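You operate a simulated robot arm through the tools that you are given. There is no shell and no other tool.

The job below is to be done with a simulated robot arm. You get a single attempt, and the scene is never put back.

JOB
Jog both bottles to the stop arm, then lift them onto the shelf.
Fine: the control shelf; jog slowly; drive off before you lift; the arm stays down. Set down upright: white band test bottle, green band test bottle.
Where things are to end (x, y in the base frame): white band test bottle within 6 cm of [41, 55]; green band test bottle within 6 cm of [32, 64].

Only the result counts: the job must be done as asked and must still hold three seconds after the hand-in. Knocking over, shifting, dropping, spilling or breaking anything else fails it.

ROBOT AND FRAMES
A 6-joint arm with a two-finger gripper, fixed in place. Base frame: the origin is at the foot of the arm, x ahead of it, y to its left, z up. Readings come in cm, degrees, newtons and seconds.
Its first joint turns from -166.0 to 166.0 degrees. Payload 1.71 kg.
The TCP is the grasp point between the finger pads, 2 cm short of the fingertips. In the tool frame z runs along the fingers and y along their closing line. The gripper opens to 9.6 cm. The gripper's body begins 11.3 cm behind the TCP.
Orientation is told as [roll, pitch, yaw] about the base's x, y, z axes, in that order, counted from this pose: with the fingers straight down and closing along the base's y, the tool's x points along the base's -x, its y along +y and its z along -z.

CONTROLS
- The arm moves only by the tool nudge_tool. Its argument "motion" is a list of rows, each a list of 6 numbers: the shift along the base's x, y, z in mm, then the turn, a rotation vector about the base's x, y, z in degrees. In form: [[dx, dy, dz, wx, wy, wz], ...]. A call has 1 to 20 rows; each row shifts and turns the commanded pose from where the row before left it. "fingers" is the gripper command, from -1 (shut) to 1 (fully open), values between in proportion, set as the call begins (left out, the last holds). Rows are played at 5 a second. More than 5 cm and 8.6 degrees between two rows, or a gripper value outside its range, and nothing of the call is played. Where a pose cannot be reached the arm comes as near as it can. A force on the tool above 40 N (or 10 N above the force at the start of the call, whichever is more), or a blocked arm, ends the call early, and 0.2 s more pass. Each finger travels about 4.5 cm/s and halts on what it meets, pressing with about 31 N; the grip force reading is that of the motor and also rises with nothing between the fingers. The clock runs only during rows and for 0.2 s after the last one: add rows that do not move to give the fingers time. The reply holds the time, the measured pose of the TCP, the force on the tool along the base axes, the opening and the grip force, in the units named above and with some noise, with the torque about the TCP (base axes, N m) and any sound that the robot's microphone picked up.
- Cameras (640 x 400 px; columns grow to the right, rows downward): "scene" is fixed at [21.82, -49.7, 153.86]; the picture's right is [0.95, -0.30, 0.00], its down [-0.14, -0.43, -0.89] and it looks along [0.27, 0.85, -0.45] (base axes); focal length 327 px, centre (320, 200). "wrist" rides on the gripper at [6.6, 1.4, -14.5] in the tool frame; the picture's right is [-0.21, 0.98, 0.00], its down [-0.88, -0.18, -0.45] and it looks along [-0.44, -0.09, 0.90] (tool axes); focal length 275 px, centre (320, 200). There is no depth. A picture from a camera that has moved, and an enlarged one, comes with that camera's place and axes in the base frame and with its lens.
- snapshot(camera): a new picture of that camera. The clock stands still meanwhile.
- raise_lower(by): slides the trunk up (or, below 0, down) by that many cm; the arm rides with it, the base frame stays. It gives what a move gives, with no picture.
- zoom(camera, box): a new picture of the part [left, top, right, bottom] of that camera's present view, enlarged. The clock stands still meanwhile.
- hand_in(): hands the job in; it is judged then, once.

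Places have to be worked out from the pictures, the camera data and where the tool is seen. Open the gripper and draw the arm clear of the work before you hand the job in, unless the task says otherwise.

The tools are called after ">>>" as name(argument=value, ...) on one line, values as JSON. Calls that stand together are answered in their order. nudge_tool: Moves the arm, as the interface text tells. Its arguments: {"type":"object","properties":{"motion":{"type":"array","items":{"type":"array","items":{"type":"number"}}},"fingers":{"type":"number"}},"required":["motion"]} The other tools are called the same way: raise_lower (by) slides the trunk up or down; snapshot (camera) takes a picture; zoom (camera, box) takes an enlarged picture of a part of a camera's view; hand_in () hands the job in.

At the start:

```text
time_s: 0.0
position: [49.42, 30.68, 123.79]
tool_rot: [0.0, 0.1, 0.0]
ft_force: [-0.3, 0.1, 0.3]
wrist_torque: [-0.03, 0.0, 0.03]
width: 9.61
finger_force: 0.0
trunk travel left (down, up): [-30.0, 9.0]
```

scene: 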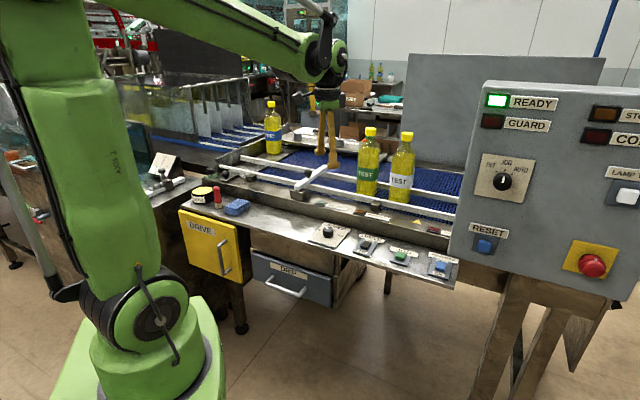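
wrist: 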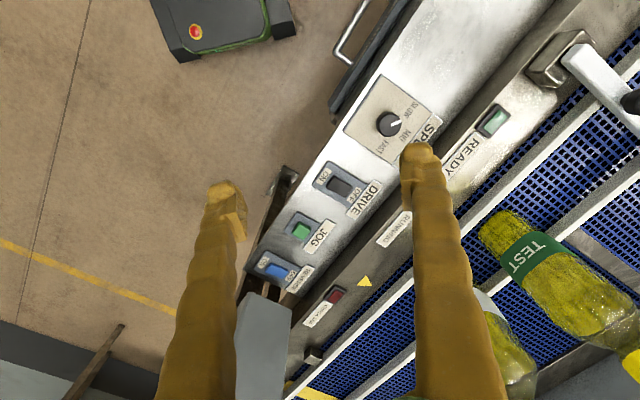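

I start by looking closely at the panel, conveyor and bottles before moving anything.

>>> zoom(camera="scene", box=[160, 80, 480, 280])

>>> zoom(camera="scene", box=[440, 70, 640, 300])

>>> zoom(camera="wrist", box=[220, 0, 640, 400])

>>> zoom(camera="scene", box=[170, 170, 330, 270])

>>> zoom(camera="scene", box=[300, 200, 460, 300])

```text
2.00 times, centred on (320, 180) of scene
camera zoom: at [21.82, -49.7, 153.86], right [0.95, -0.3, 0.0], down [-0.14, -0.43, -0.89], along [0.27, 0.85, -0.45], focal length 653 px, centre (320, 240)
```

zoom: 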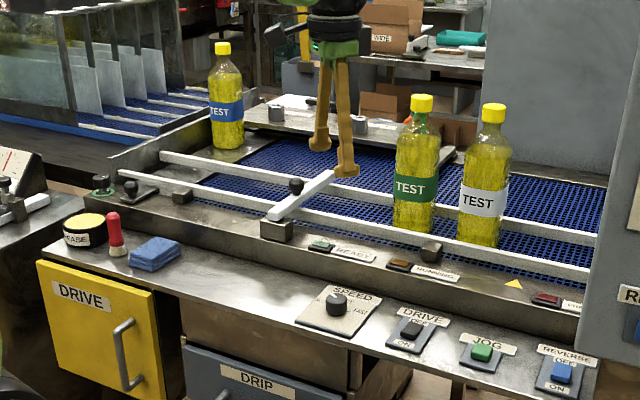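

```text
1.74 times, centred on (540, 185) of scene
camera zoom: at [21.82, -49.7, 153.86], right [0.95, -0.3, 0.0], down [-0.14, -0.43, -0.89], along [0.27, 0.85, -0.45], focal length 568 px, centre (-63, 226)
```

zoom: 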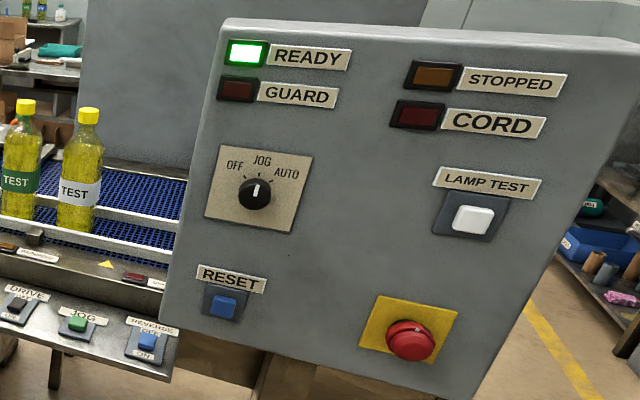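

```text
1.00 times, centred on (430, 200) of wrist (not enlarged: the box is as wide or as high as the picture)
camera zoom: at [42.98, 32.1, 138.42], right [0.21, 0.98, 0.0], down [0.88, -0.18, 0.44], along [0.43, -0.09, -0.9], focal length 275 px, centre (210, 200)
```

zoom: 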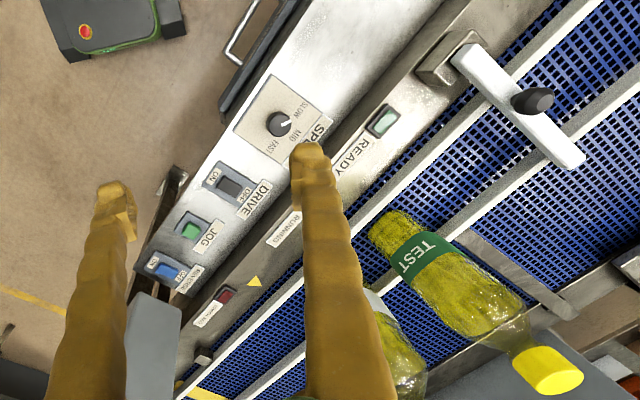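

```text
4.00 times, centred on (250, 220) of scene
camera zoom: at [21.82, -49.7, 153.86], right [0.95, -0.3, 0.0], down [-0.14, -0.43, -0.89], along [0.27, 0.85, -0.45], focal length 1307 px, centre (600, 120)
```

zoom: 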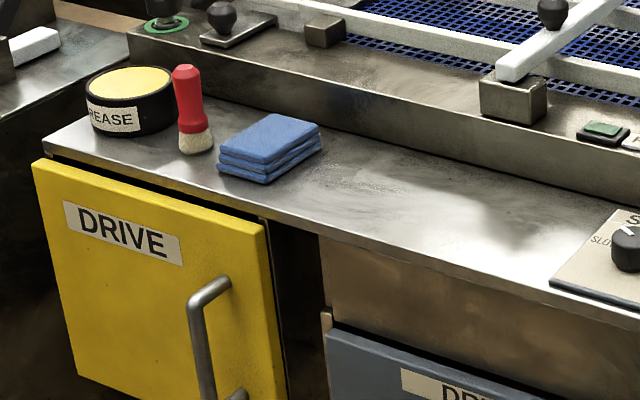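

```text
4.00 times, centred on (380, 250) of scene
camera zoom: at [21.82, -49.7, 153.86], right [0.95, -0.3, 0.0], down [-0.14, -0.43, -0.89], along [0.27, 0.85, -0.45], focal length 1307 px, centre (80, 0)
```

zoom: 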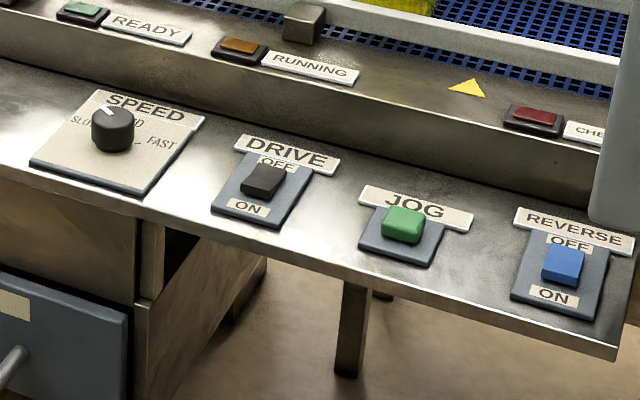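

The ledge with SPEED/DRIVE/JOG/REVERSE lies at about z 91–92, and both targets fall on its free left part. I zoom in to read the knob and switch states, and look at the blue-band bottle and stop arm.

>>> zoom(camera="wrist", box=[330, 80, 450, 180])

>>> zoom(camera="wrist", box=[240, 150, 400, 300])

>>> zoom(camera="scene", box=[320, 215, 460, 290])

>>> zoom(camera="scene", box=[200, 90, 340, 210])

>>> zoom(camera="scene", box=[470, 85, 640, 200])

>>> zoom(camera="scene", box=[330, 110, 470, 240])

```text
4.00 times, centred on (390, 130) of wrist
camera zoom: at [42.98, 32.1, 138.42], right [0.21, 0.98, 0.0], down [0.88, -0.18, 0.44], along [0.43, -0.09, -0.9], focal length 1101 px, centre (40, 480)
```

zoom: 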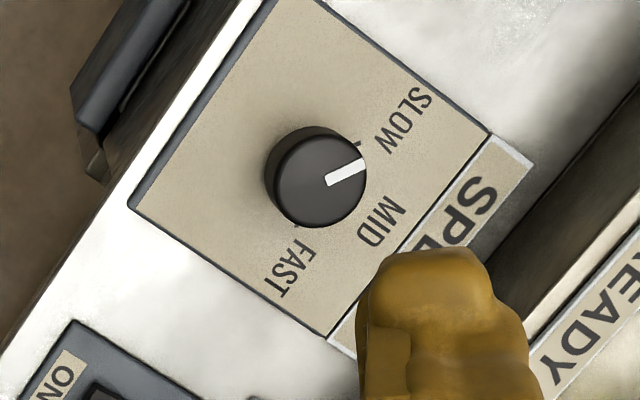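

```text
2.67 times, centred on (320, 225) of wrist
camera zoom: at [42.98, 32.1, 138.42], right [0.21, 0.98, 0.0], down [0.88, -0.18, 0.44], along [0.43, -0.09, -0.9], focal length 734 px, centre (320, 133)
```

zoom: 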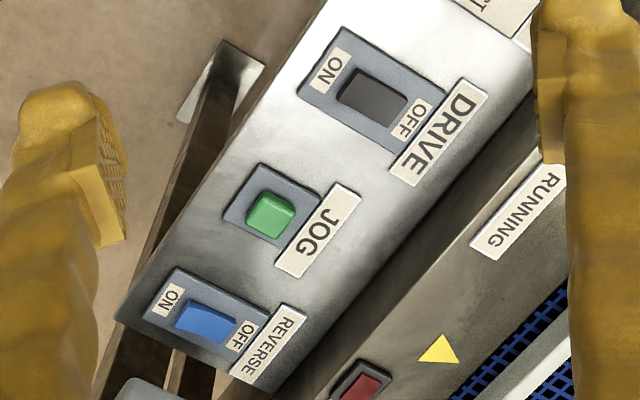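

```text
4.57 times, centred on (390, 252) of scene
camera zoom: at [21.82, -49.7, 153.86], right [0.95, -0.3, 0.0], down [-0.14, -0.43, -0.89], along [0.27, 0.85, -0.45], focal length 1493 px, centre (0, -40)
```

zoom: 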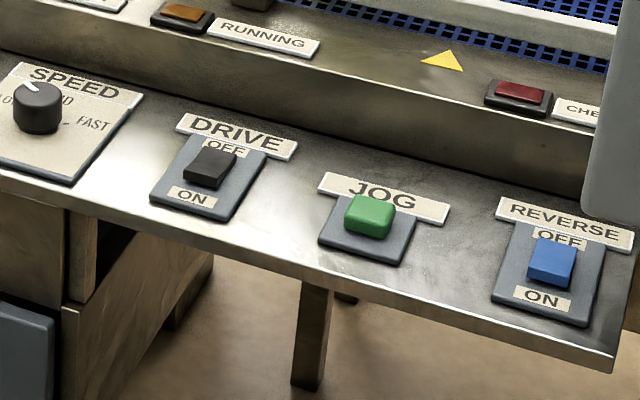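

```text
3.33 times, centred on (270, 150) of scene
camera zoom: at [21.82, -49.7, 153.86], right [0.95, -0.3, 0.0], down [-0.14, -0.43, -0.89], along [0.27, 0.85, -0.45], focal length 1089 px, centre (487, 367)
```

zoom: 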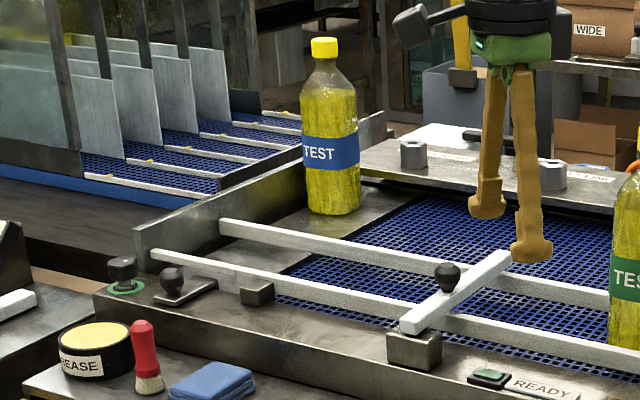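

```text
3.48 times, centred on (555, 142) of scene
camera zoom: at [21.82, -49.7, 153.86], right [0.95, -0.3, 0.0], down [-0.14, -0.43, -0.89], along [0.27, 0.85, -0.45], focal length 1136 px, centre (-497, 400)
```

zoom: 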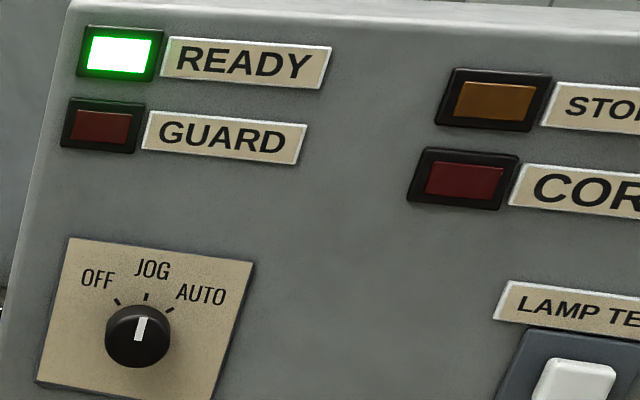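

```text
3.08 times, centred on (400, 175) of scene
camera zoom: at [21.82, -49.7, 153.86], right [0.95, -0.3, 0.0], down [-0.14, -0.43, -0.89], along [0.27, 0.85, -0.45], focal length 1005 px, centre (74, 277)
```

zoom: 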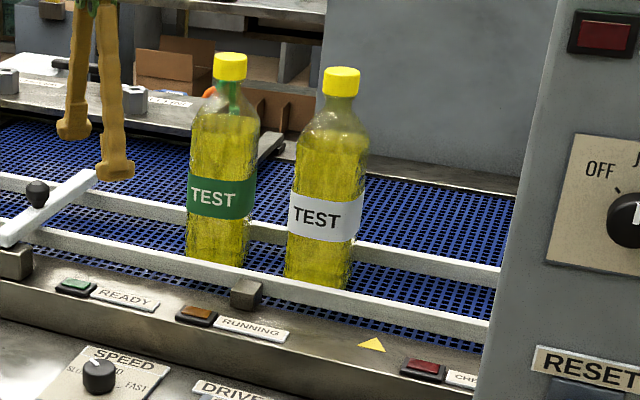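

SPEED's pointer seems to be at SLOW, the mode selector at JOG and READY is lit. I zoom tighter on the rockers to make out which side is pressed in.

>>> zoom(camera="wrist", box=[310, 155, 374, 205])

>>> zoom(camera="wrist", box=[250, 210, 330, 290])

>>> zoom(camera="scene", box=[345, 235, 395, 265])

>>> zoom(camera="scene", box=[420, 255, 465, 285])

>>> zoom(camera="scene", box=[305, 215, 355, 250])

```text
8.00 times, centred on (342, 180) of wrist
camera zoom: at [42.98, 32.1, 138.42], right [0.21, 0.98, 0.0], down [0.88, -0.18, 0.44], along [0.43, -0.09, -0.9], focal length 2202 px, centre (144, 360)
```

zoom: 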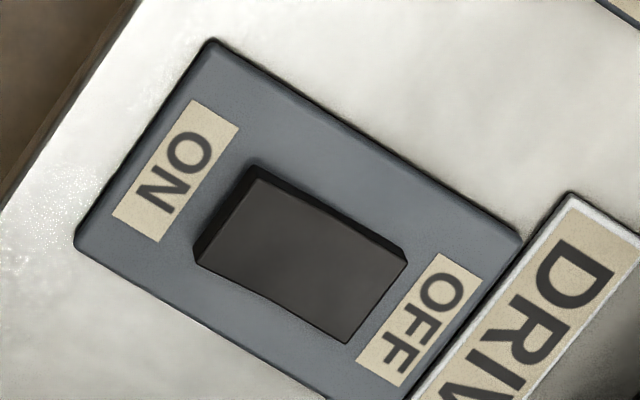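

```text
5.00 times, centred on (290, 250) of wrist
camera zoom: at [42.98, 32.1, 138.42], right [0.21, 0.98, 0.0], down [0.88, -0.18, 0.44], along [0.43, -0.09, -0.9], focal length 1376 px, centre (470, -50)
```

zoom: 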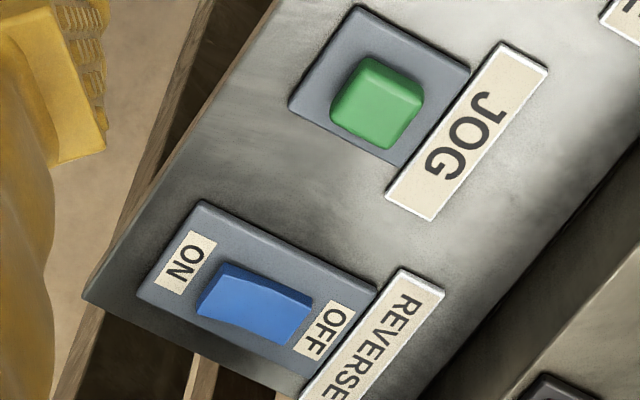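

```text
12.80 times, centred on (370, 250) of scene
camera zoom: at [21.82, -49.7, 153.86], right [0.95, -0.3, 0.0], down [-0.14, -0.43, -0.89], along [0.27, 0.85, -0.45], focal length 4181 px, centre (-320, -440)
```

zoom: 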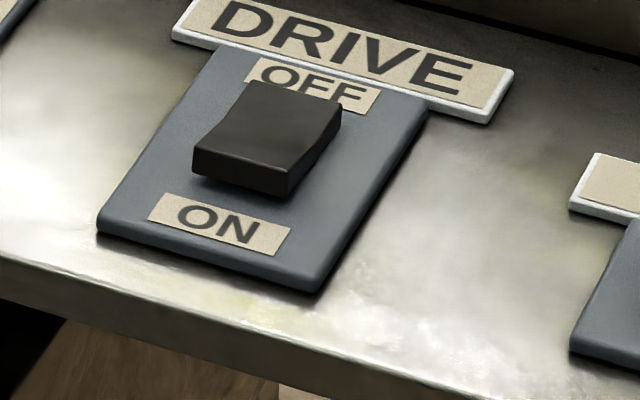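

```text
13.33 times, centred on (442, 270) of scene
camera zoom: at [21.82, -49.7, 153.86], right [0.95, -0.3, 0.0], down [-0.14, -0.43, -0.89], along [0.27, 0.85, -0.45], focal length 4355 px, centre (-1313, -733)
```

zoom: 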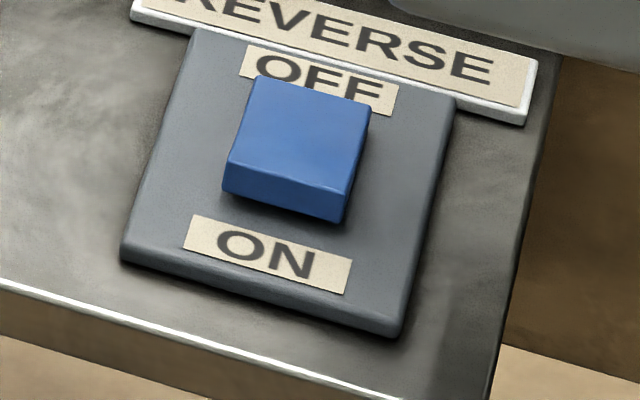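

```text
11.43 times, centred on (330, 232) of scene
camera zoom: at [21.82, -49.7, 153.86], right [0.95, -0.3, 0.0], down [-0.14, -0.43, -0.89], along [0.27, 0.85, -0.45], focal length 3733 px, centre (206, -171)
```

zoom: 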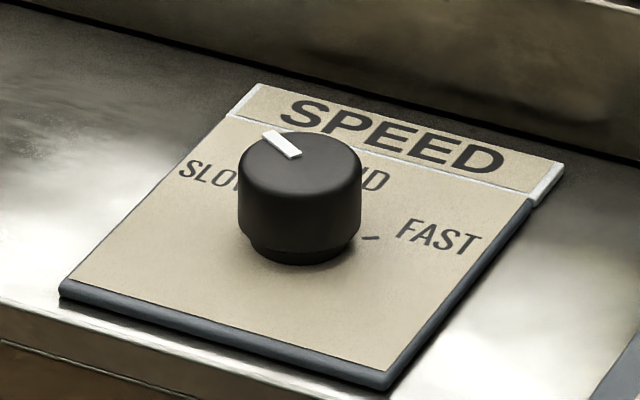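

Both rockers have their OFF side down, SPEED is at SLOW and the mode is JOG, so nothing needs changing there. I close the fingers and come down above DRIVE (about [63.5, 31.6, 91.8]), turning 45° to line up with the panel, still well above it.

>>> nudge_tool(motion=[[22, 0, -25, 0, 0, 7.5], [22, 0, -25, 0, 0, 7.5], [22, 0, -25, 0, 0, 7.5], [22, 0, -25, 0, 0, 7.5], [22, 0, -25, 0, 0, 7.5], [21, 0, -25, 0, 0, 7.5], [0, 0, 0, 0, 0, 0]], fingers=-1)

```text
time_s: 1.6
position: [60.81, 30.74, 109.58]
tool_rot: [0.0, -0.7, 45.0]
ft_force: [0.1, 0.3, -0.3]
wrist_torque: [-0.01, 0.03, 0.01]
width: 0.01
finger_force: 29.2
trunk travel left (down, up): [-30.0, 9.0]
```

The arm lags slightly behind the command; I take pictures to see where the tip stands over the DRIVE switch.

>>> snapshot(camera="wrist")

>>> zoom(camera="scene", box=[280, 120, 480, 290])

```text
taken
camera wrist: at [55.06, 26.91, 123.94], right [-0.55, 0.84, 0.0], down [0.75, 0.49, 0.46], along [0.38, 0.25, -0.89], focal length 275 px, centre (320, 200)
```

wrist: 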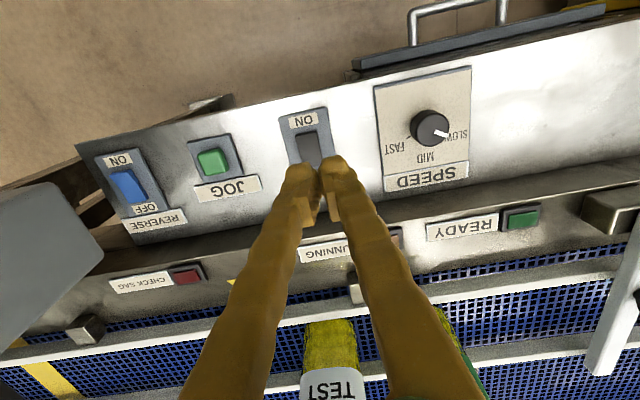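

```text
2.35 times, centred on (380, 205) of scene
camera zoom: at [21.82, -49.7, 153.86], right [0.95, -0.3, 0.0], down [-0.14, -0.43, -0.89], along [0.27, 0.85, -0.45], focal length 769 px, centre (179, 188)
```

zoom: 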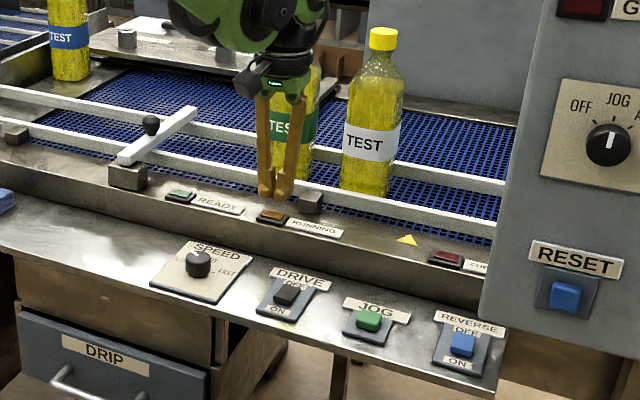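

Tip is near the switch in the view. I hold a moment to see whether the pose settles to the commanded one.

>>> nudge_tool(motion=[[0, 0, 0, 0, 0, 0], [0, 0, 0, 0, 0, 0], [0, 0, 0, 0, 0, 0]])

```text
time_s: 2.4
position: [60.55, 30.67, 109.41]
tool_rot: [0.1, -0.8, 45.1]
ft_force: [-0.4, -0.4, 0.0]
wrist_torque: [0.01, 0.0, 0.0]
width: 0.0
finger_force: 29.2
trunk travel left (down, up): [-30.0, 9.0]
```

It settles about 2 cm short in x, so I'll steer by the measured pose. I add the missing shift and descend to just above the switch.

>>> nudge_tool(motion=[[10, -1, -20, 0, 0, 0], [10, 0, -20, 0, 0, 0], [0, 0, -20, 0, 0, 0], [0, 0, -20, 0, 0, 0], [0, 0, -15, 0, 0, 0], [0, 0, 0, 0, 0, 0], [0, 0, 0, 0, 0, 0]])

```text
time_s: 4.0
position: [62.6, 30.63, 99.9]
tool_rot: [0.1, -0.8, 45.0]
ft_force: [0.6, -0.3, -0.3]
wrist_torque: [-0.01, 0.01, 0.01]
width: 0.0
finger_force: 29.2
trunk travel left (down, up): [-30.0, 9.0]
```

Now at [62.6, 30.6, 99.9], tip about 6 cm over the rocker. I check the alignment in both views.

>>> snapshot(camera="wrist")

>>> zoom(camera="scene", box=[320, 180, 440, 280])

```text
taken
camera wrist: at [57.0, 26.84, 114.43], right [-0.55, 0.84, 0.0], down [0.75, 0.49, 0.46], along [0.38, 0.25, -0.89], focal length 275 px, centre (320, 200)
```

wrist: 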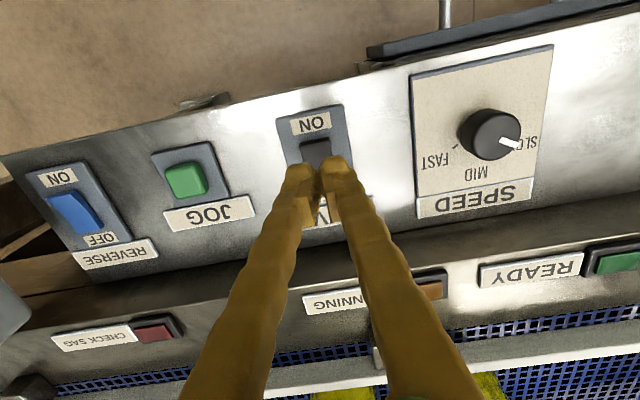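

```text
4.00 times, centred on (380, 230) of scene
camera zoom: at [21.82, -49.7, 153.86], right [0.95, -0.3, 0.0], down [-0.14, -0.43, -0.89], along [0.27, 0.85, -0.45], focal length 1307 px, centre (80, 80)
```

zoom: 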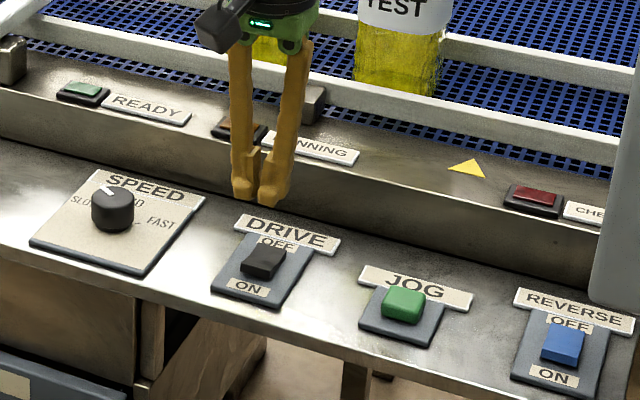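

The tip is lined up over the ON half of DRIVE. I lower it, slowing before contact, and press in small steps.

>>> nudge_tool(motion=[[0, -1, -15, 0, 0, 0], [0, 0, -15, 0, 0, 0], [0, 0, -15, 0, 0, 0], [0, 0, -5, 0, 0, 0], [0, 0, -3, 0, 0, 0], [0, 0, -2, 0, 0, 0], [0, 0, -2, 0, 0, 0], [0, 0, 0, 0, 0, 0]])

```text
time_s: 5.8
position: [62.79, 30.59, 94.26]
tool_rot: [0.1, -0.8, 45.0]
ft_force: [0.0, -0.3, 0.4]
wrist_torque: [0.02, -0.02, -0.01]
width: 0.0
finger_force: 29.6
trunk travel left (down, up): [-30.0, 9.0]
```

No contact force yet at z 94.3. I continue down in 1.5 mm steps.

>>> nudge_tool(motion=[[0, 0, -1.5, 0, 0, 0], [0, 0, -1.5, 0, 0, 0], [0, 0, -1.5, 0, 0, 0], [0, 0, 0, 0, 0, 0]])

```text
time_s: 6.8
position: [62.7, 30.53, 93.77]
tool_rot: [0.1, -0.8, 45.2]
ft_force: [-0.1, -0.3, -0.1]
wrist_torque: [-0.02, -0.03, 0.04]
width: 0.0
finger_force: 29.1
trunk travel left (down, up): [-30.0, 9.0]
```

>>> zoom(camera="scene", box=[340, 215, 400, 265])

>>> zoom(camera="wrist", box=[250, 100, 390, 220])

```text
8.00 times, centred on (370, 240) of scene
camera zoom: at [21.82, -49.7, 153.86], right [0.95, -0.3, 0.0], down [-0.14, -0.43, -0.89], along [0.27, 0.85, -0.45], focal length 2613 px, centre (-80, -120)
```

zoom: 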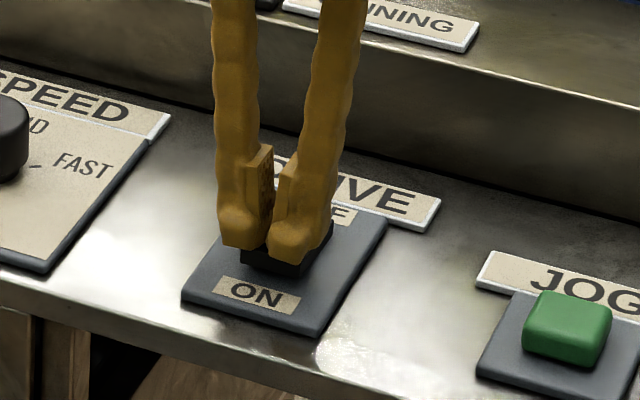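

```text
3.33 times, centred on (320, 160) of wrist
camera zoom: at [57.02, 26.73, 108.29], right [-0.55, 0.84, 0.0], down [0.75, 0.49, 0.46], along [0.38, 0.25, -0.89], focal length 918 px, centre (320, 333)
```

zoom: 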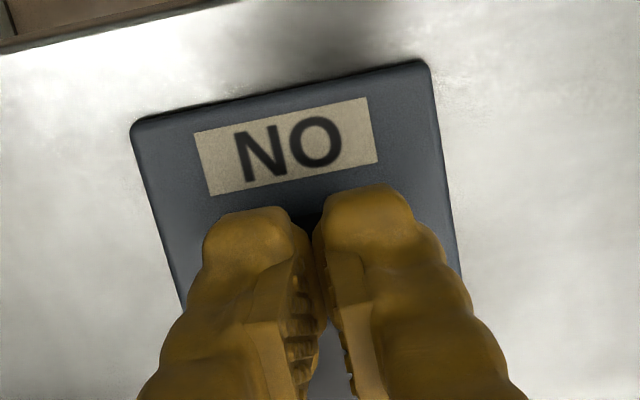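

The tip hovers just over the rocker, slightly toward its middle. I shift 3 mm in each axis towards ON and press on.

>>> nudge_tool(motion=[[-3, -3, 0, 0, 0, 0], [0, 0, -2, 0, 0, 0], [0, 0, -2, 0, 0, 0], [0, 0, -2, 0, 0, 0], [0, 0, 0, 0, 0, 0]])

```text
time_s: 8.0
position: [62.47, 30.29, 93.33]
tool_rot: [0.1, -0.8, 45.1]
ft_force: [3.4, 2.7, 13.6]
wrist_torque: [0.1, -0.16, -0.01]
width: 0.61
finger_force: 29.0
trunk travel left (down, up): [-30.0, 9.0]
```

Contact at 13.6 N, and the fingers have spread by 0.6 cm. I check the rocker and the lamps.

>>> zoom(camera="scene", box=[340, 215, 400, 265])

>>> zoom(camera="scene", box=[300, 90, 640, 290])

```text
8.00 times, centred on (370, 240) of scene
camera zoom: at [21.82, -49.7, 153.86], right [0.95, -0.3, 0.0], down [-0.14, -0.43, -0.89], along [0.27, 0.85, -0.45], focal length 2613 px, centre (-80, -120)
```

zoom: 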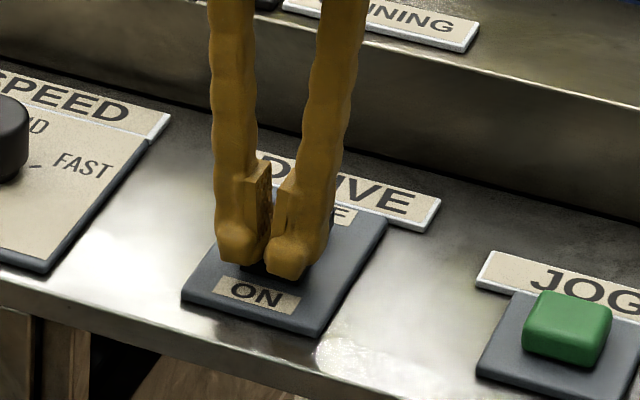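

```text
1.88 times, centred on (470, 190) of scene
camera zoom: at [21.82, -49.7, 153.86], right [0.95, -0.3, 0.0], down [-0.14, -0.43, -0.89], along [0.27, 0.85, -0.45], focal length 615 px, centre (38, 219)
```

zoom: 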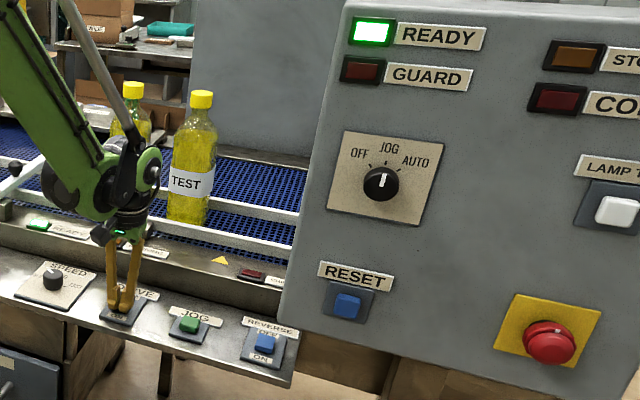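

The frame's READY lamp seems to be lit now. I lift off and check that DRIVE stayed ON.

>>> nudge_tool(motion=[[0, 0, 10, 0, 0, 0], [0, 0, 20, 0, 0, 0], [0, 0, 20, 0, 0, 0], [0, 0, 0, 0, 0, 0]], fingers=-1)

>>> zoom(camera="scene", box=[300, 190, 460, 290])

>>> snapshot(camera="wrist")

```text
time_s: 9.0
position: [62.47, 30.12, 98.35]
tool_rot: [0.1, -0.8, 45.2]
ft_force: [-0.4, -0.2, 0.4]
wrist_torque: [0.01, -0.03, 0.02]
width: 0.0
finger_force: 29.4
trunk travel left (down, up): [-30.0, 9.0]
```

```text
4.00 times, centred on (380, 240) of scene
camera zoom: at [21.82, -49.7, 153.86], right [0.95, -0.3, 0.0], down [-0.14, -0.43, -0.89], along [0.27, 0.85, -0.45], focal length 1307 px, centre (80, 40)
```

zoom: 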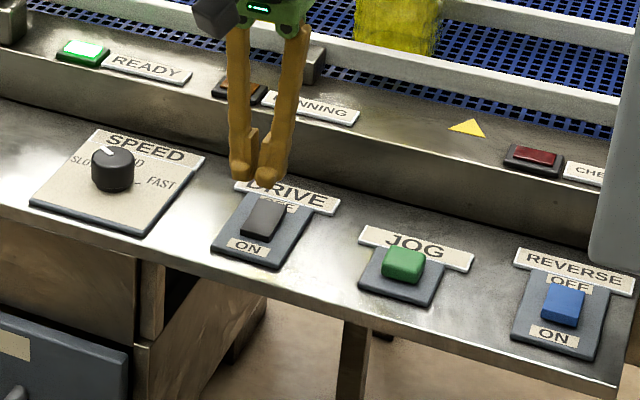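

```text
taken
camera wrist: at [56.7, 26.36, 112.75], right [-0.55, 0.84, 0.0], down [0.75, 0.49, 0.46], along [0.38, 0.25, -0.89], focal length 275 px, centre (320, 200)
```

wrist: 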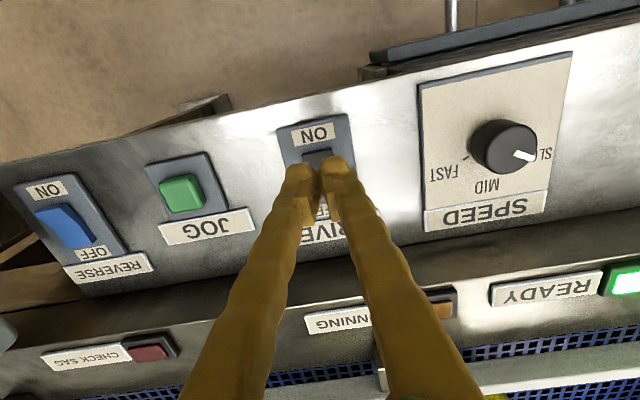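

DRIVE is ON and the frame READY lamp is lit. I move over the JOG button at about [71.2, 22.5] and stop just above it.

>>> nudge_tool(motion=[[22, -19, 0, 0, 0, 0], [22, -19, 0, 0, 0, 0], [22, -19, 0, 0, 0, 0], [21, -19, 0, 0, 0, 0], [0, 0, -15, 0, 0, 0], [0, 0, -10, 0, 0, 0], [0, 0, 0, 0, 0, 0], [0, 0, 0, 0, 0, 0]])

>>> zoom(camera="scene", box=[360, 220, 440, 280])

>>> zoom(camera="wrist", box=[200, 80, 440, 240])

```text
time_s: 10.8
position: [71.14, 22.54, 95.85]
tool_rot: [0.1, -0.8, 45.1]
ft_force: [0.7, 0.3, -0.6]
wrist_torque: [0.03, -0.02, -0.01]
width: 0.0
finger_force: 29.3
trunk travel left (down, up): [-30.0, 9.0]
```

```text
6.67 times, centred on (400, 250) of scene
camera zoom: at [21.82, -49.7, 153.86], right [0.95, -0.3, 0.0], down [-0.14, -0.43, -0.89], along [0.27, 0.85, -0.45], focal length 2178 px, centre (-213, -133)
```

zoom: 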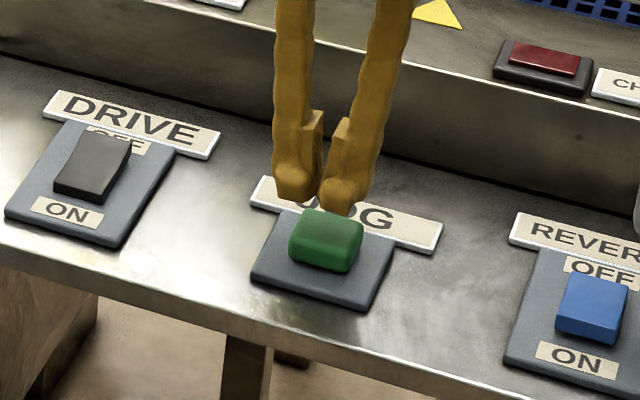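

```text
2.50 times, centred on (320, 160) of wrist
camera zoom: at [65.51, 18.74, 110.26], right [-0.55, 0.84, 0.0], down [0.75, 0.49, 0.46], along [0.38, 0.25, -0.89], focal length 688 px, centre (320, 300)
```

zoom: 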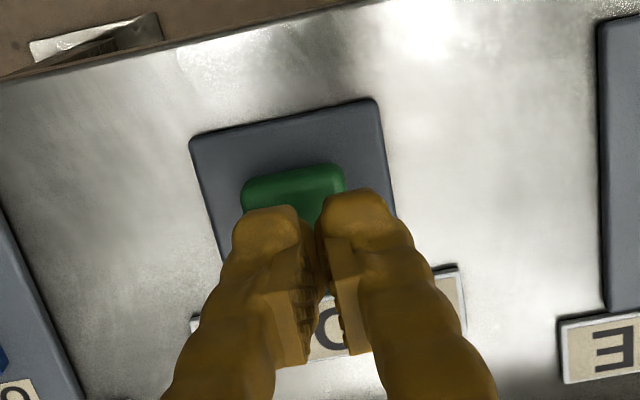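

The tip is about 1.5 cm above JOG and nearly centred. I shift slightly and lower towards contact in small steps.

>>> nudge_tool(motion=[[-1, -4, -4, 0, 0, 0], [0, 0, -4, 0, 0, 0], [0, 0, -2, 0, 0, 0], [0, 0, 0, 0, 0, 0]])

>>> zoom(camera="scene", box=[360, 220, 440, 280])

```text
time_s: 11.8
position: [71.06, 22.22, 94.66]
tool_rot: [0.1, -0.8, 45.1]
ft_force: [0.4, 0.9, -0.1]
wrist_torque: [0.03, -0.01, 0.0]
width: 0.04
finger_force: 29.1
trunk travel left (down, up): [-30.0, 9.0]
```

```text
6.67 times, centred on (400, 250) of scene
camera zoom: at [21.82, -49.7, 153.86], right [0.95, -0.3, 0.0], down [-0.14, -0.43, -0.89], along [0.27, 0.85, -0.45], focal length 2178 px, centre (-213, -133)
```

zoom: 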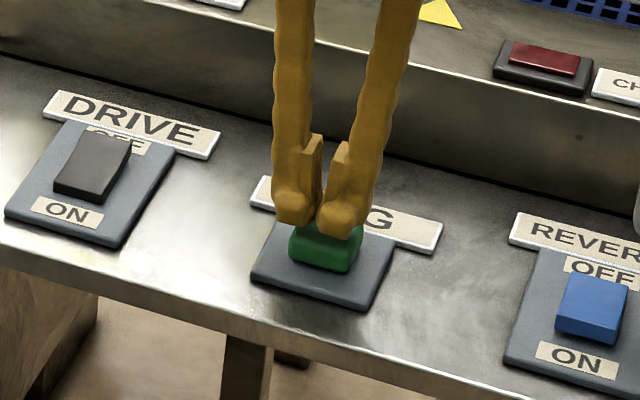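

Tip is nearly touching the button, centred on it. I press a few millimetres and watch force and sound.

>>> nudge_tool(motion=[[0, 0, -2, 0, 0, 0], [0, 0, -2, 0, 0, 0], [0, 0, 0, 0, 0, 0]])

>>> snapshot(camera="scene")

```text
time_s: 12.6
position: [70.93, 22.14, 94.35]
tool_rot: [0.0, -0.8, 45.2]
ft_force: [0.1, 0.6, 0.0]
wrist_torque: [-0.03, 0.01, 0.03]
width: 0.0
finger_force: 29.6
trunk travel left (down, up): [-30.0, 9.0]
```

```text
taken
```

scene: 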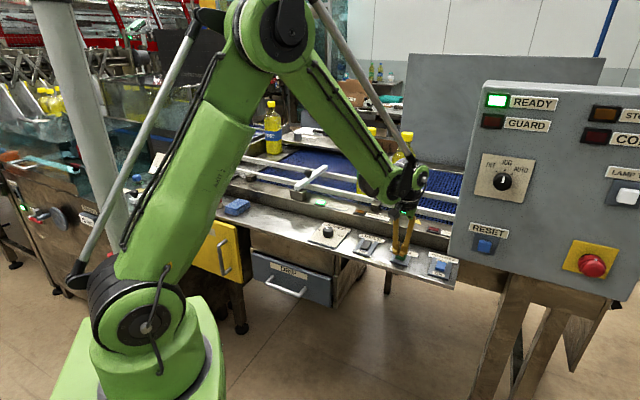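

No contact yet at z 94.35. I continue down in 1.5 mm steps.

>>> nudge_tool(motion=[[0, 0, -1.5, 0, 0, 0], [0, 0, -1.5, 0, 0, 0], [0, 0, -1.5, 0, 0, 0]])

>>> zoom(camera="scene", box=[220, 90, 480, 280])

```text
time_s: 13.4
position: [71.14, 22.27, 93.9]
tool_rot: [0.1, -0.8, 45.2]
ft_force: [0.0, 0.3, -0.4]
wrist_torque: [-0.02, -0.02, 0.02]
width: 0.6
finger_force: 29.7
trunk travel left (down, up): [-30.0, 9.0]
```

```text
2.11 times, centred on (350, 185) of scene
camera zoom: at [21.82, -49.7, 153.86], right [0.95, -0.3, 0.0], down [-0.14, -0.43, -0.89], along [0.27, 0.85, -0.45], focal length 688 px, centre (257, 232)
```

zoom: 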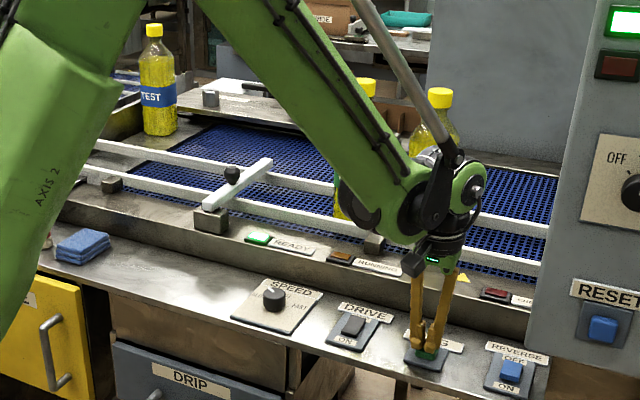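

The fingers just begin to feel the button (0.6 cm spread). I press further in 1.5 mm steps.

>>> nudge_tool(motion=[[0, 0, -1.5, 0, 0, 0], [0, 0, -1.5, 0, 0, 0], [0, 0, 0, 0, 0, 0]])

>>> zoom(camera="scene", box=[220, 90, 480, 280])

```text
time_s: 14.2
position: [70.98, 22.15, 93.58]
tool_rot: [0.2, -0.8, 45.1]
ft_force: [1.0, 0.4, 1.9]
wrist_torque: [0.02, 0.01, 0.01]
width: 0.6
finger_force: 29.2
trunk travel left (down, up): [-30.0, 9.0]
heard: click
```

```text
2.11 times, centred on (350, 185) of scene
camera zoom: at [21.82, -49.7, 153.86], right [0.95, -0.3, 0.0], down [-0.14, -0.43, -0.89], along [0.27, 0.85, -0.45], focal length 688 px, centre (257, 232)
```

zoom: 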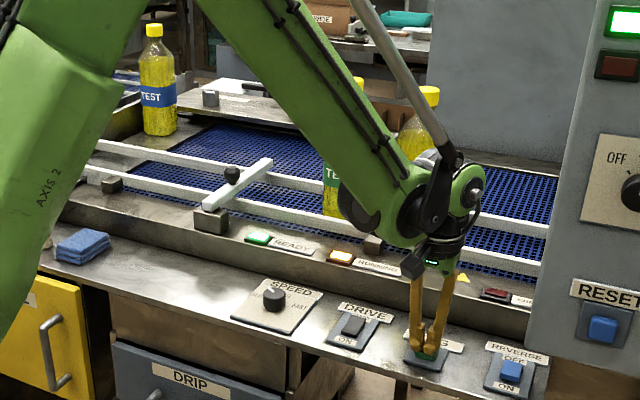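

Click heard, RUNNING lit, and both bottles have moved about 2 cm towards the stop arm. I keep holding JOG for another short spell.

>>> nudge_tool(motion=[[0, 0, -0.5, 0, 0, 0], [0, 0, 0, 0, 0, 0]])

>>> zoom(camera="scene", box=[220, 90, 480, 280])

```text
time_s: 14.8
position: [71.1, 22.1, 93.49]
tool_rot: [0.1, -0.7, 45.1]
ft_force: [-0.3, -0.7, 1.9]
wrist_torque: [-0.01, 0.02, 0.02]
width: 0.58
finger_force: 29.3
trunk travel left (down, up): [-30.0, 9.0]
```

```text
2.11 times, centred on (350, 185) of scene
camera zoom: at [21.82, -49.7, 153.86], right [0.95, -0.3, 0.0], down [-0.14, -0.43, -0.89], along [0.27, 0.85, -0.45], focal length 688 px, centre (257, 232)
```

zoom: 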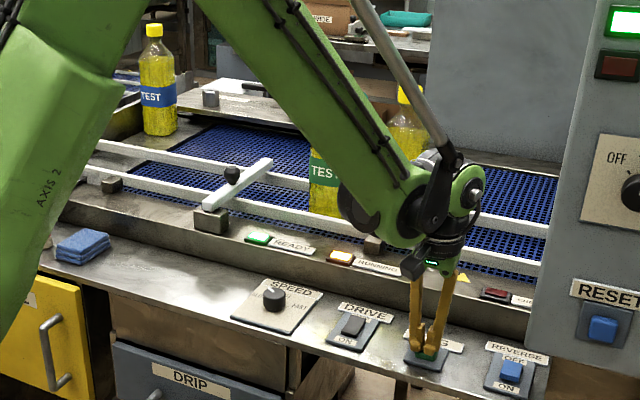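

Belt runs about 5 cm/s on SLOW; green still has roughly 11 cm to go. I hold JOG for about another 1.2 s.

>>> nudge_tool(motion=[[0, 0, 0, 0, 0, 0], [0, 0, 0, 0, 0, 0], [0, 0, 0, 0, 0, 0], [0, 0, 0, 0, 0, 0], [0, 0, 0, 0, 0, 0]])

>>> zoom(camera="scene", box=[220, 90, 480, 280])

```text
time_s: 16.0
position: [71.05, 22.15, 93.5]
tool_rot: [0.1, -0.8, 45.1]
ft_force: [-0.4, 0.2, 2.6]
wrist_torque: [-0.03, 0.02, 0.02]
width: 0.6
finger_force: 29.4
trunk travel left (down, up): [-30.0, 9.0]
```

```text
2.11 times, centred on (350, 185) of scene
camera zoom: at [21.82, -49.7, 153.86], right [0.95, -0.3, 0.0], down [-0.14, -0.43, -0.89], along [0.27, 0.85, -0.45], focal length 688 px, centre (257, 232)
```

zoom: 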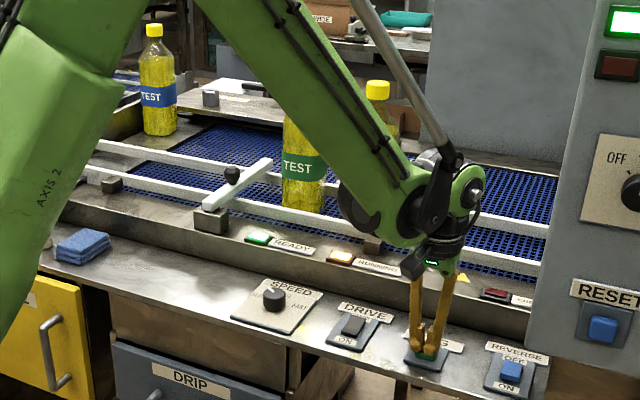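

Green's left side is about 5–6 cm from the stop arm. I hold for one more second and check the contact.

>>> nudge_tool(motion=[[0, 0, 0, 0, 0, 0], [0, 0, 0, 0, 0, 0], [0, 0, 0, 0, 0, 0], [0, 0, 0, 0, 0, 0]])

>>> zoom(camera="scene", box=[220, 90, 480, 280])

```text
time_s: 17.0
position: [71.01, 22.1, 93.44]
tool_rot: [0.1, -0.8, 45.1]
ft_force: [-0.1, -1.0, 1.5]
wrist_torque: [0.04, -0.01, 0.0]
width: 0.61
finger_force: 29.3
trunk travel left (down, up): [-30.0, 9.0]
```

```text
2.11 times, centred on (350, 185) of scene
camera zoom: at [21.82, -49.7, 153.86], right [0.95, -0.3, 0.0], down [-0.14, -0.43, -0.89], along [0.27, 0.85, -0.45], focal length 688 px, centre (257, 232)
```

zoom: 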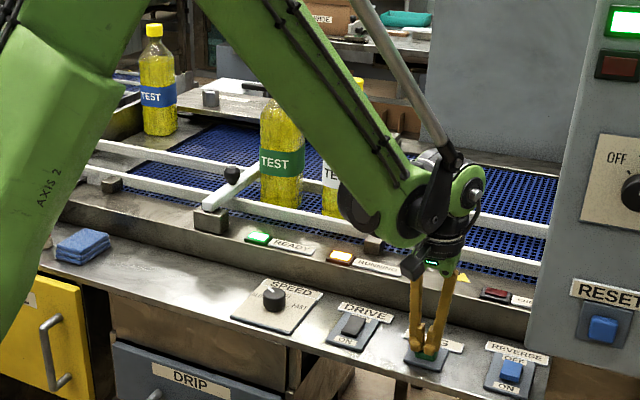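

Green is about to touch the stop arm, white still has a gap of about 4 cm to green. I hold for 0.6 s more.

>>> nudge_tool(motion=[[0, 0, 0, 0, 0, 0], [0, 0, 0, 0, 0, 0]])

>>> zoom(camera="scene", box=[220, 90, 480, 280])

```text
time_s: 17.6
position: [71.15, 22.18, 93.55]
tool_rot: [0.2, -0.8, 45.2]
ft_force: [0.2, 0.3, 3.0]
wrist_torque: [0.01, -0.04, 0.0]
width: 0.6
finger_force: 29.3
trunk travel left (down, up): [-30.0, 9.0]
```

```text
2.11 times, centred on (350, 185) of scene
camera zoom: at [21.82, -49.7, 153.86], right [0.95, -0.3, 0.0], down [-0.14, -0.43, -0.89], along [0.27, 0.85, -0.45], focal length 688 px, centre (257, 232)
```

zoom: 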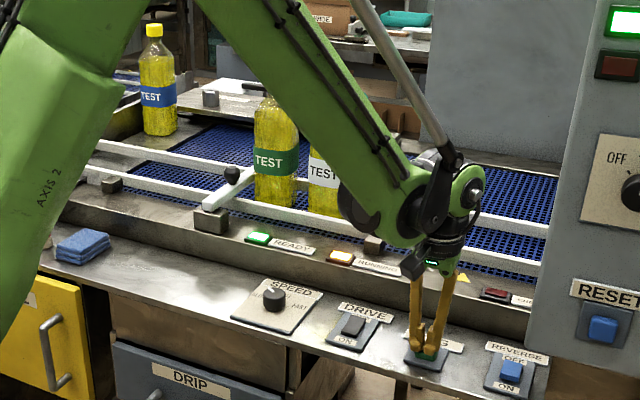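

Green stands against the stop arm; white is about 2 cm from green. I hold for 0.4 s more.

>>> nudge_tool(motion=[[0, 0, 0, 0, 0, 0]])

>>> zoom(camera="scene", box=[280, 110, 400, 210])

```text
time_s: 18.0
position: [71.04, 22.17, 93.4]
tool_rot: [0.0, -0.7, 45.1]
ft_force: [-0.1, 0.6, 1.5]
wrist_torque: [0.02, 0.0, 0.01]
width: 0.57
finger_force: 29.1
trunk travel left (down, up): [-30.0, 9.0]
```

```text
4.00 times, centred on (340, 160) of scene
camera zoom: at [21.82, -49.7, 153.86], right [0.95, -0.3, 0.0], down [-0.14, -0.43, -0.89], along [0.27, 0.85, -0.45], focal length 1307 px, centre (240, 360)
```

zoom: 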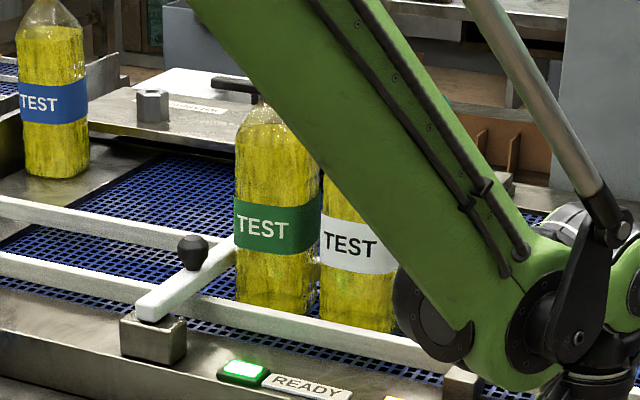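

White's gap to green is about 1.5 cm. I hold one more step so that it closes up, then release.

>>> nudge_tool(motion=[[0, 0, 0, 0, 0, 0]])

>>> zoom(camera="scene", box=[280, 110, 400, 210])

```text
time_s: 18.4
position: [71.26, 22.12, 93.46]
tool_rot: [0.1, -0.8, 45.1]
ft_force: [0.2, 0.3, 3.0]
wrist_torque: [0.02, 0.01, -0.01]
width: 0.58
finger_force: 29.7
trunk travel left (down, up): [-30.0, 9.0]
```

```text
4.00 times, centred on (340, 160) of scene
camera zoom: at [21.82, -49.7, 153.86], right [0.95, -0.3, 0.0], down [-0.14, -0.43, -0.89], along [0.27, 0.85, -0.45], focal length 1307 px, centre (240, 360)
```

zoom: 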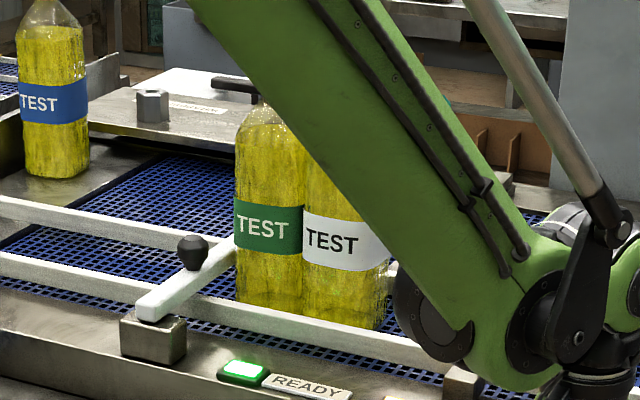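

White has closed up to green and both stand at the stop arm. I release JOG by lifting straight up.

>>> nudge_tool(motion=[[0, 0, 12, 0, 0, 0], [0, 0, 20, 0, 0, 0], [0, 0, 15, 0, 0, 0], [0, 0, 0, 0, 0, 0]])

>>> zoom(camera="scene", box=[220, 90, 480, 280])

```text
time_s: 19.4
position: [70.99, 22.12, 98.34]
tool_rot: [0.1, -0.9, 45.2]
ft_force: [0.6, -0.1, -0.1]
wrist_torque: [0.02, 0.0, 0.0]
width: 0.0
finger_force: 29.2
trunk travel left (down, up): [-30.0, 9.0]
```

```text
2.11 times, centred on (350, 185) of scene
camera zoom: at [21.82, -49.7, 153.86], right [0.95, -0.3, 0.0], down [-0.14, -0.43, -0.89], along [0.27, 0.85, -0.45], focal length 688 px, centre (257, 232)
```

zoom: 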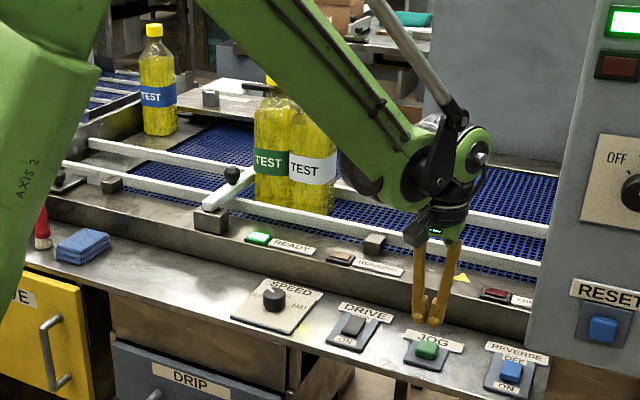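

RUNNING went out and the bottles stand at the stop. Next I switch DRIVE off: I move over the OFF half at about [64.7, 32.7], keeping the height.

>>> nudge_tool(motion=[[-16, 27, 0, 0, 0, 0], [-16, 27, 0, 0, 0, 0], [-16, 27, 0, 0, 0, 0], [-15, 25, 0, 0, 0, 0], [0, 0, -10, 0, 0, 0], [0, 0, -10, 0, 0, 0], [0, 0, 0, 0, 0, 0], [0, 0, 0, 0, 0, 0]])

>>> zoom(camera="scene", box=[340, 215, 400, 265])

>>> zoom(camera="wrist", box=[200, 80, 440, 240])

```text
time_s: 21.2
position: [64.73, 32.89, 96.2]
tool_rot: [0.0, -0.8, 45.1]
ft_force: [0.0, 0.4, -0.6]
wrist_torque: [0.02, -0.01, 0.01]
width: 0.0
finger_force: 30.0
trunk travel left (down, up): [-30.0, 9.0]
```

```text
8.00 times, centred on (370, 240) of scene
camera zoom: at [21.82, -49.7, 153.86], right [0.95, -0.3, 0.0], down [-0.14, -0.43, -0.89], along [0.27, 0.85, -0.45], focal length 2613 px, centre (-80, -120)
```

zoom: 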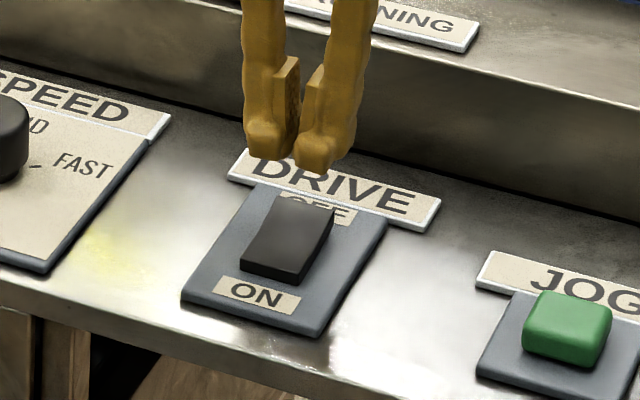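

```text
2.50 times, centred on (320, 160) of wrist
camera zoom: at [59.08, 29.05, 110.76], right [-0.55, 0.84, 0.0], down [0.75, 0.49, 0.46], along [0.38, 0.25, -0.89], focal length 688 px, centre (320, 300)
```

zoom: 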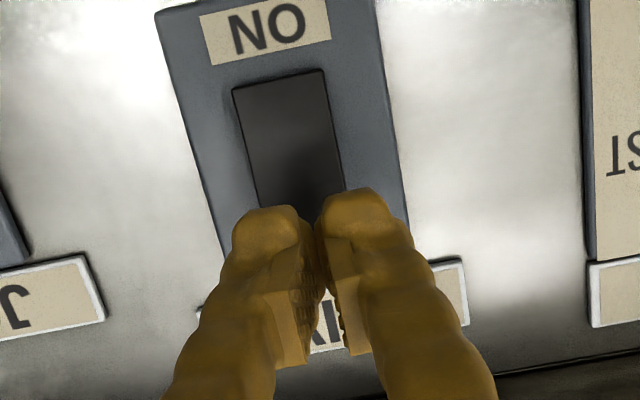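

The tip is at the OFF end; I shift 3 mm in each axis towards the switch centre and press down in small steps.

>>> nudge_tool(motion=[[-3, -3, -5, 0, 0, 0], [0, 0, -5, 0, 0, 0], [0, 0, -5, 0, 0, 0], [0, 0, -3, 0, 0, 0], [0, 0, -2, 0, 0, 0], [0, 0, -2, 0, 0, 0], [0, 0, -2, 0, 0, 0], [0, 0, -2, 0, 0, 0], [0, 0, 0, 0, 0, 0]])

>>> zoom(camera="scene", box=[300, 190, 420, 270])

```text
time_s: 23.2
position: [64.42, 32.45, 93.72]
tool_rot: [0.2, -0.8, 45.2]
ft_force: [-0.7, 0.7, 1.5]
wrist_torque: [0.03, -0.03, -0.03]
width: 0.57
finger_force: 29.0
trunk travel left (down, up): [-30.0, 9.0]
```

```text
5.00 times, centred on (360, 230) of scene
camera zoom: at [21.82, -49.7, 153.86], right [0.95, -0.3, 0.0], down [-0.14, -0.43, -0.89], along [0.27, 0.85, -0.45], focal length 1633 px, centre (120, 50)
```

zoom: 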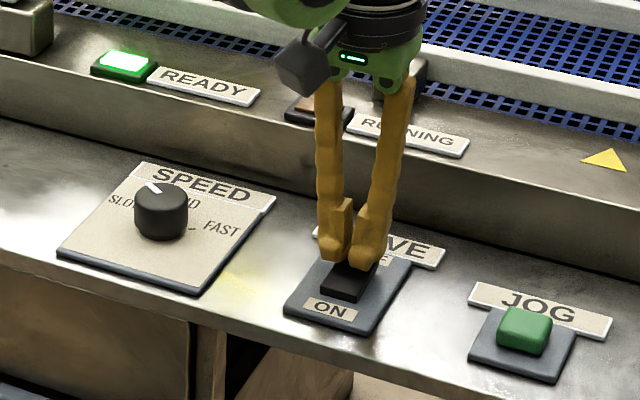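

The OFF half is being touched (1.5 N) and READY still glows on the frame. I press further down in small steps.

>>> nudge_tool(motion=[[0, 0, -2, 0, 0, 0], [0, 0, -2, 0, 0, 0], [0, 0, 0, 0, 0, 0]])

>>> zoom(camera="scene", box=[300, 190, 420, 270])

```text
time_s: 24.0
position: [64.43, 32.39, 93.43]
tool_rot: [-0.1, -0.9, 45.0]
ft_force: [15.5, 3.2, 35.7]
wrist_torque: [-0.09, -0.14, 0.02]
width: 0.59
finger_force: 29.2
trunk travel left (down, up): [-30.0, 9.0]
```

```text
5.00 times, centred on (360, 230) of scene
camera zoom: at [21.82, -49.7, 153.86], right [0.95, -0.3, 0.0], down [-0.14, -0.43, -0.89], along [0.27, 0.85, -0.45], focal length 1633 px, centre (120, 50)
```

zoom: 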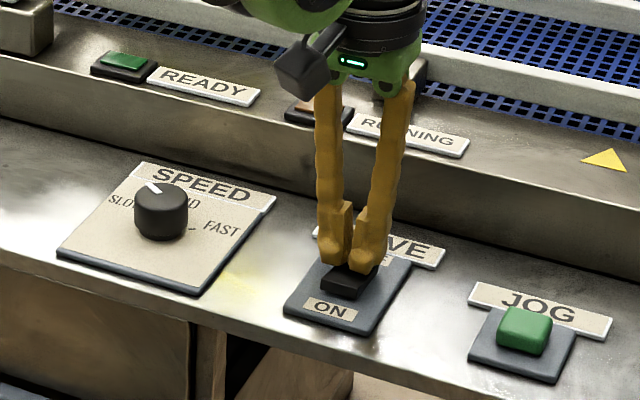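

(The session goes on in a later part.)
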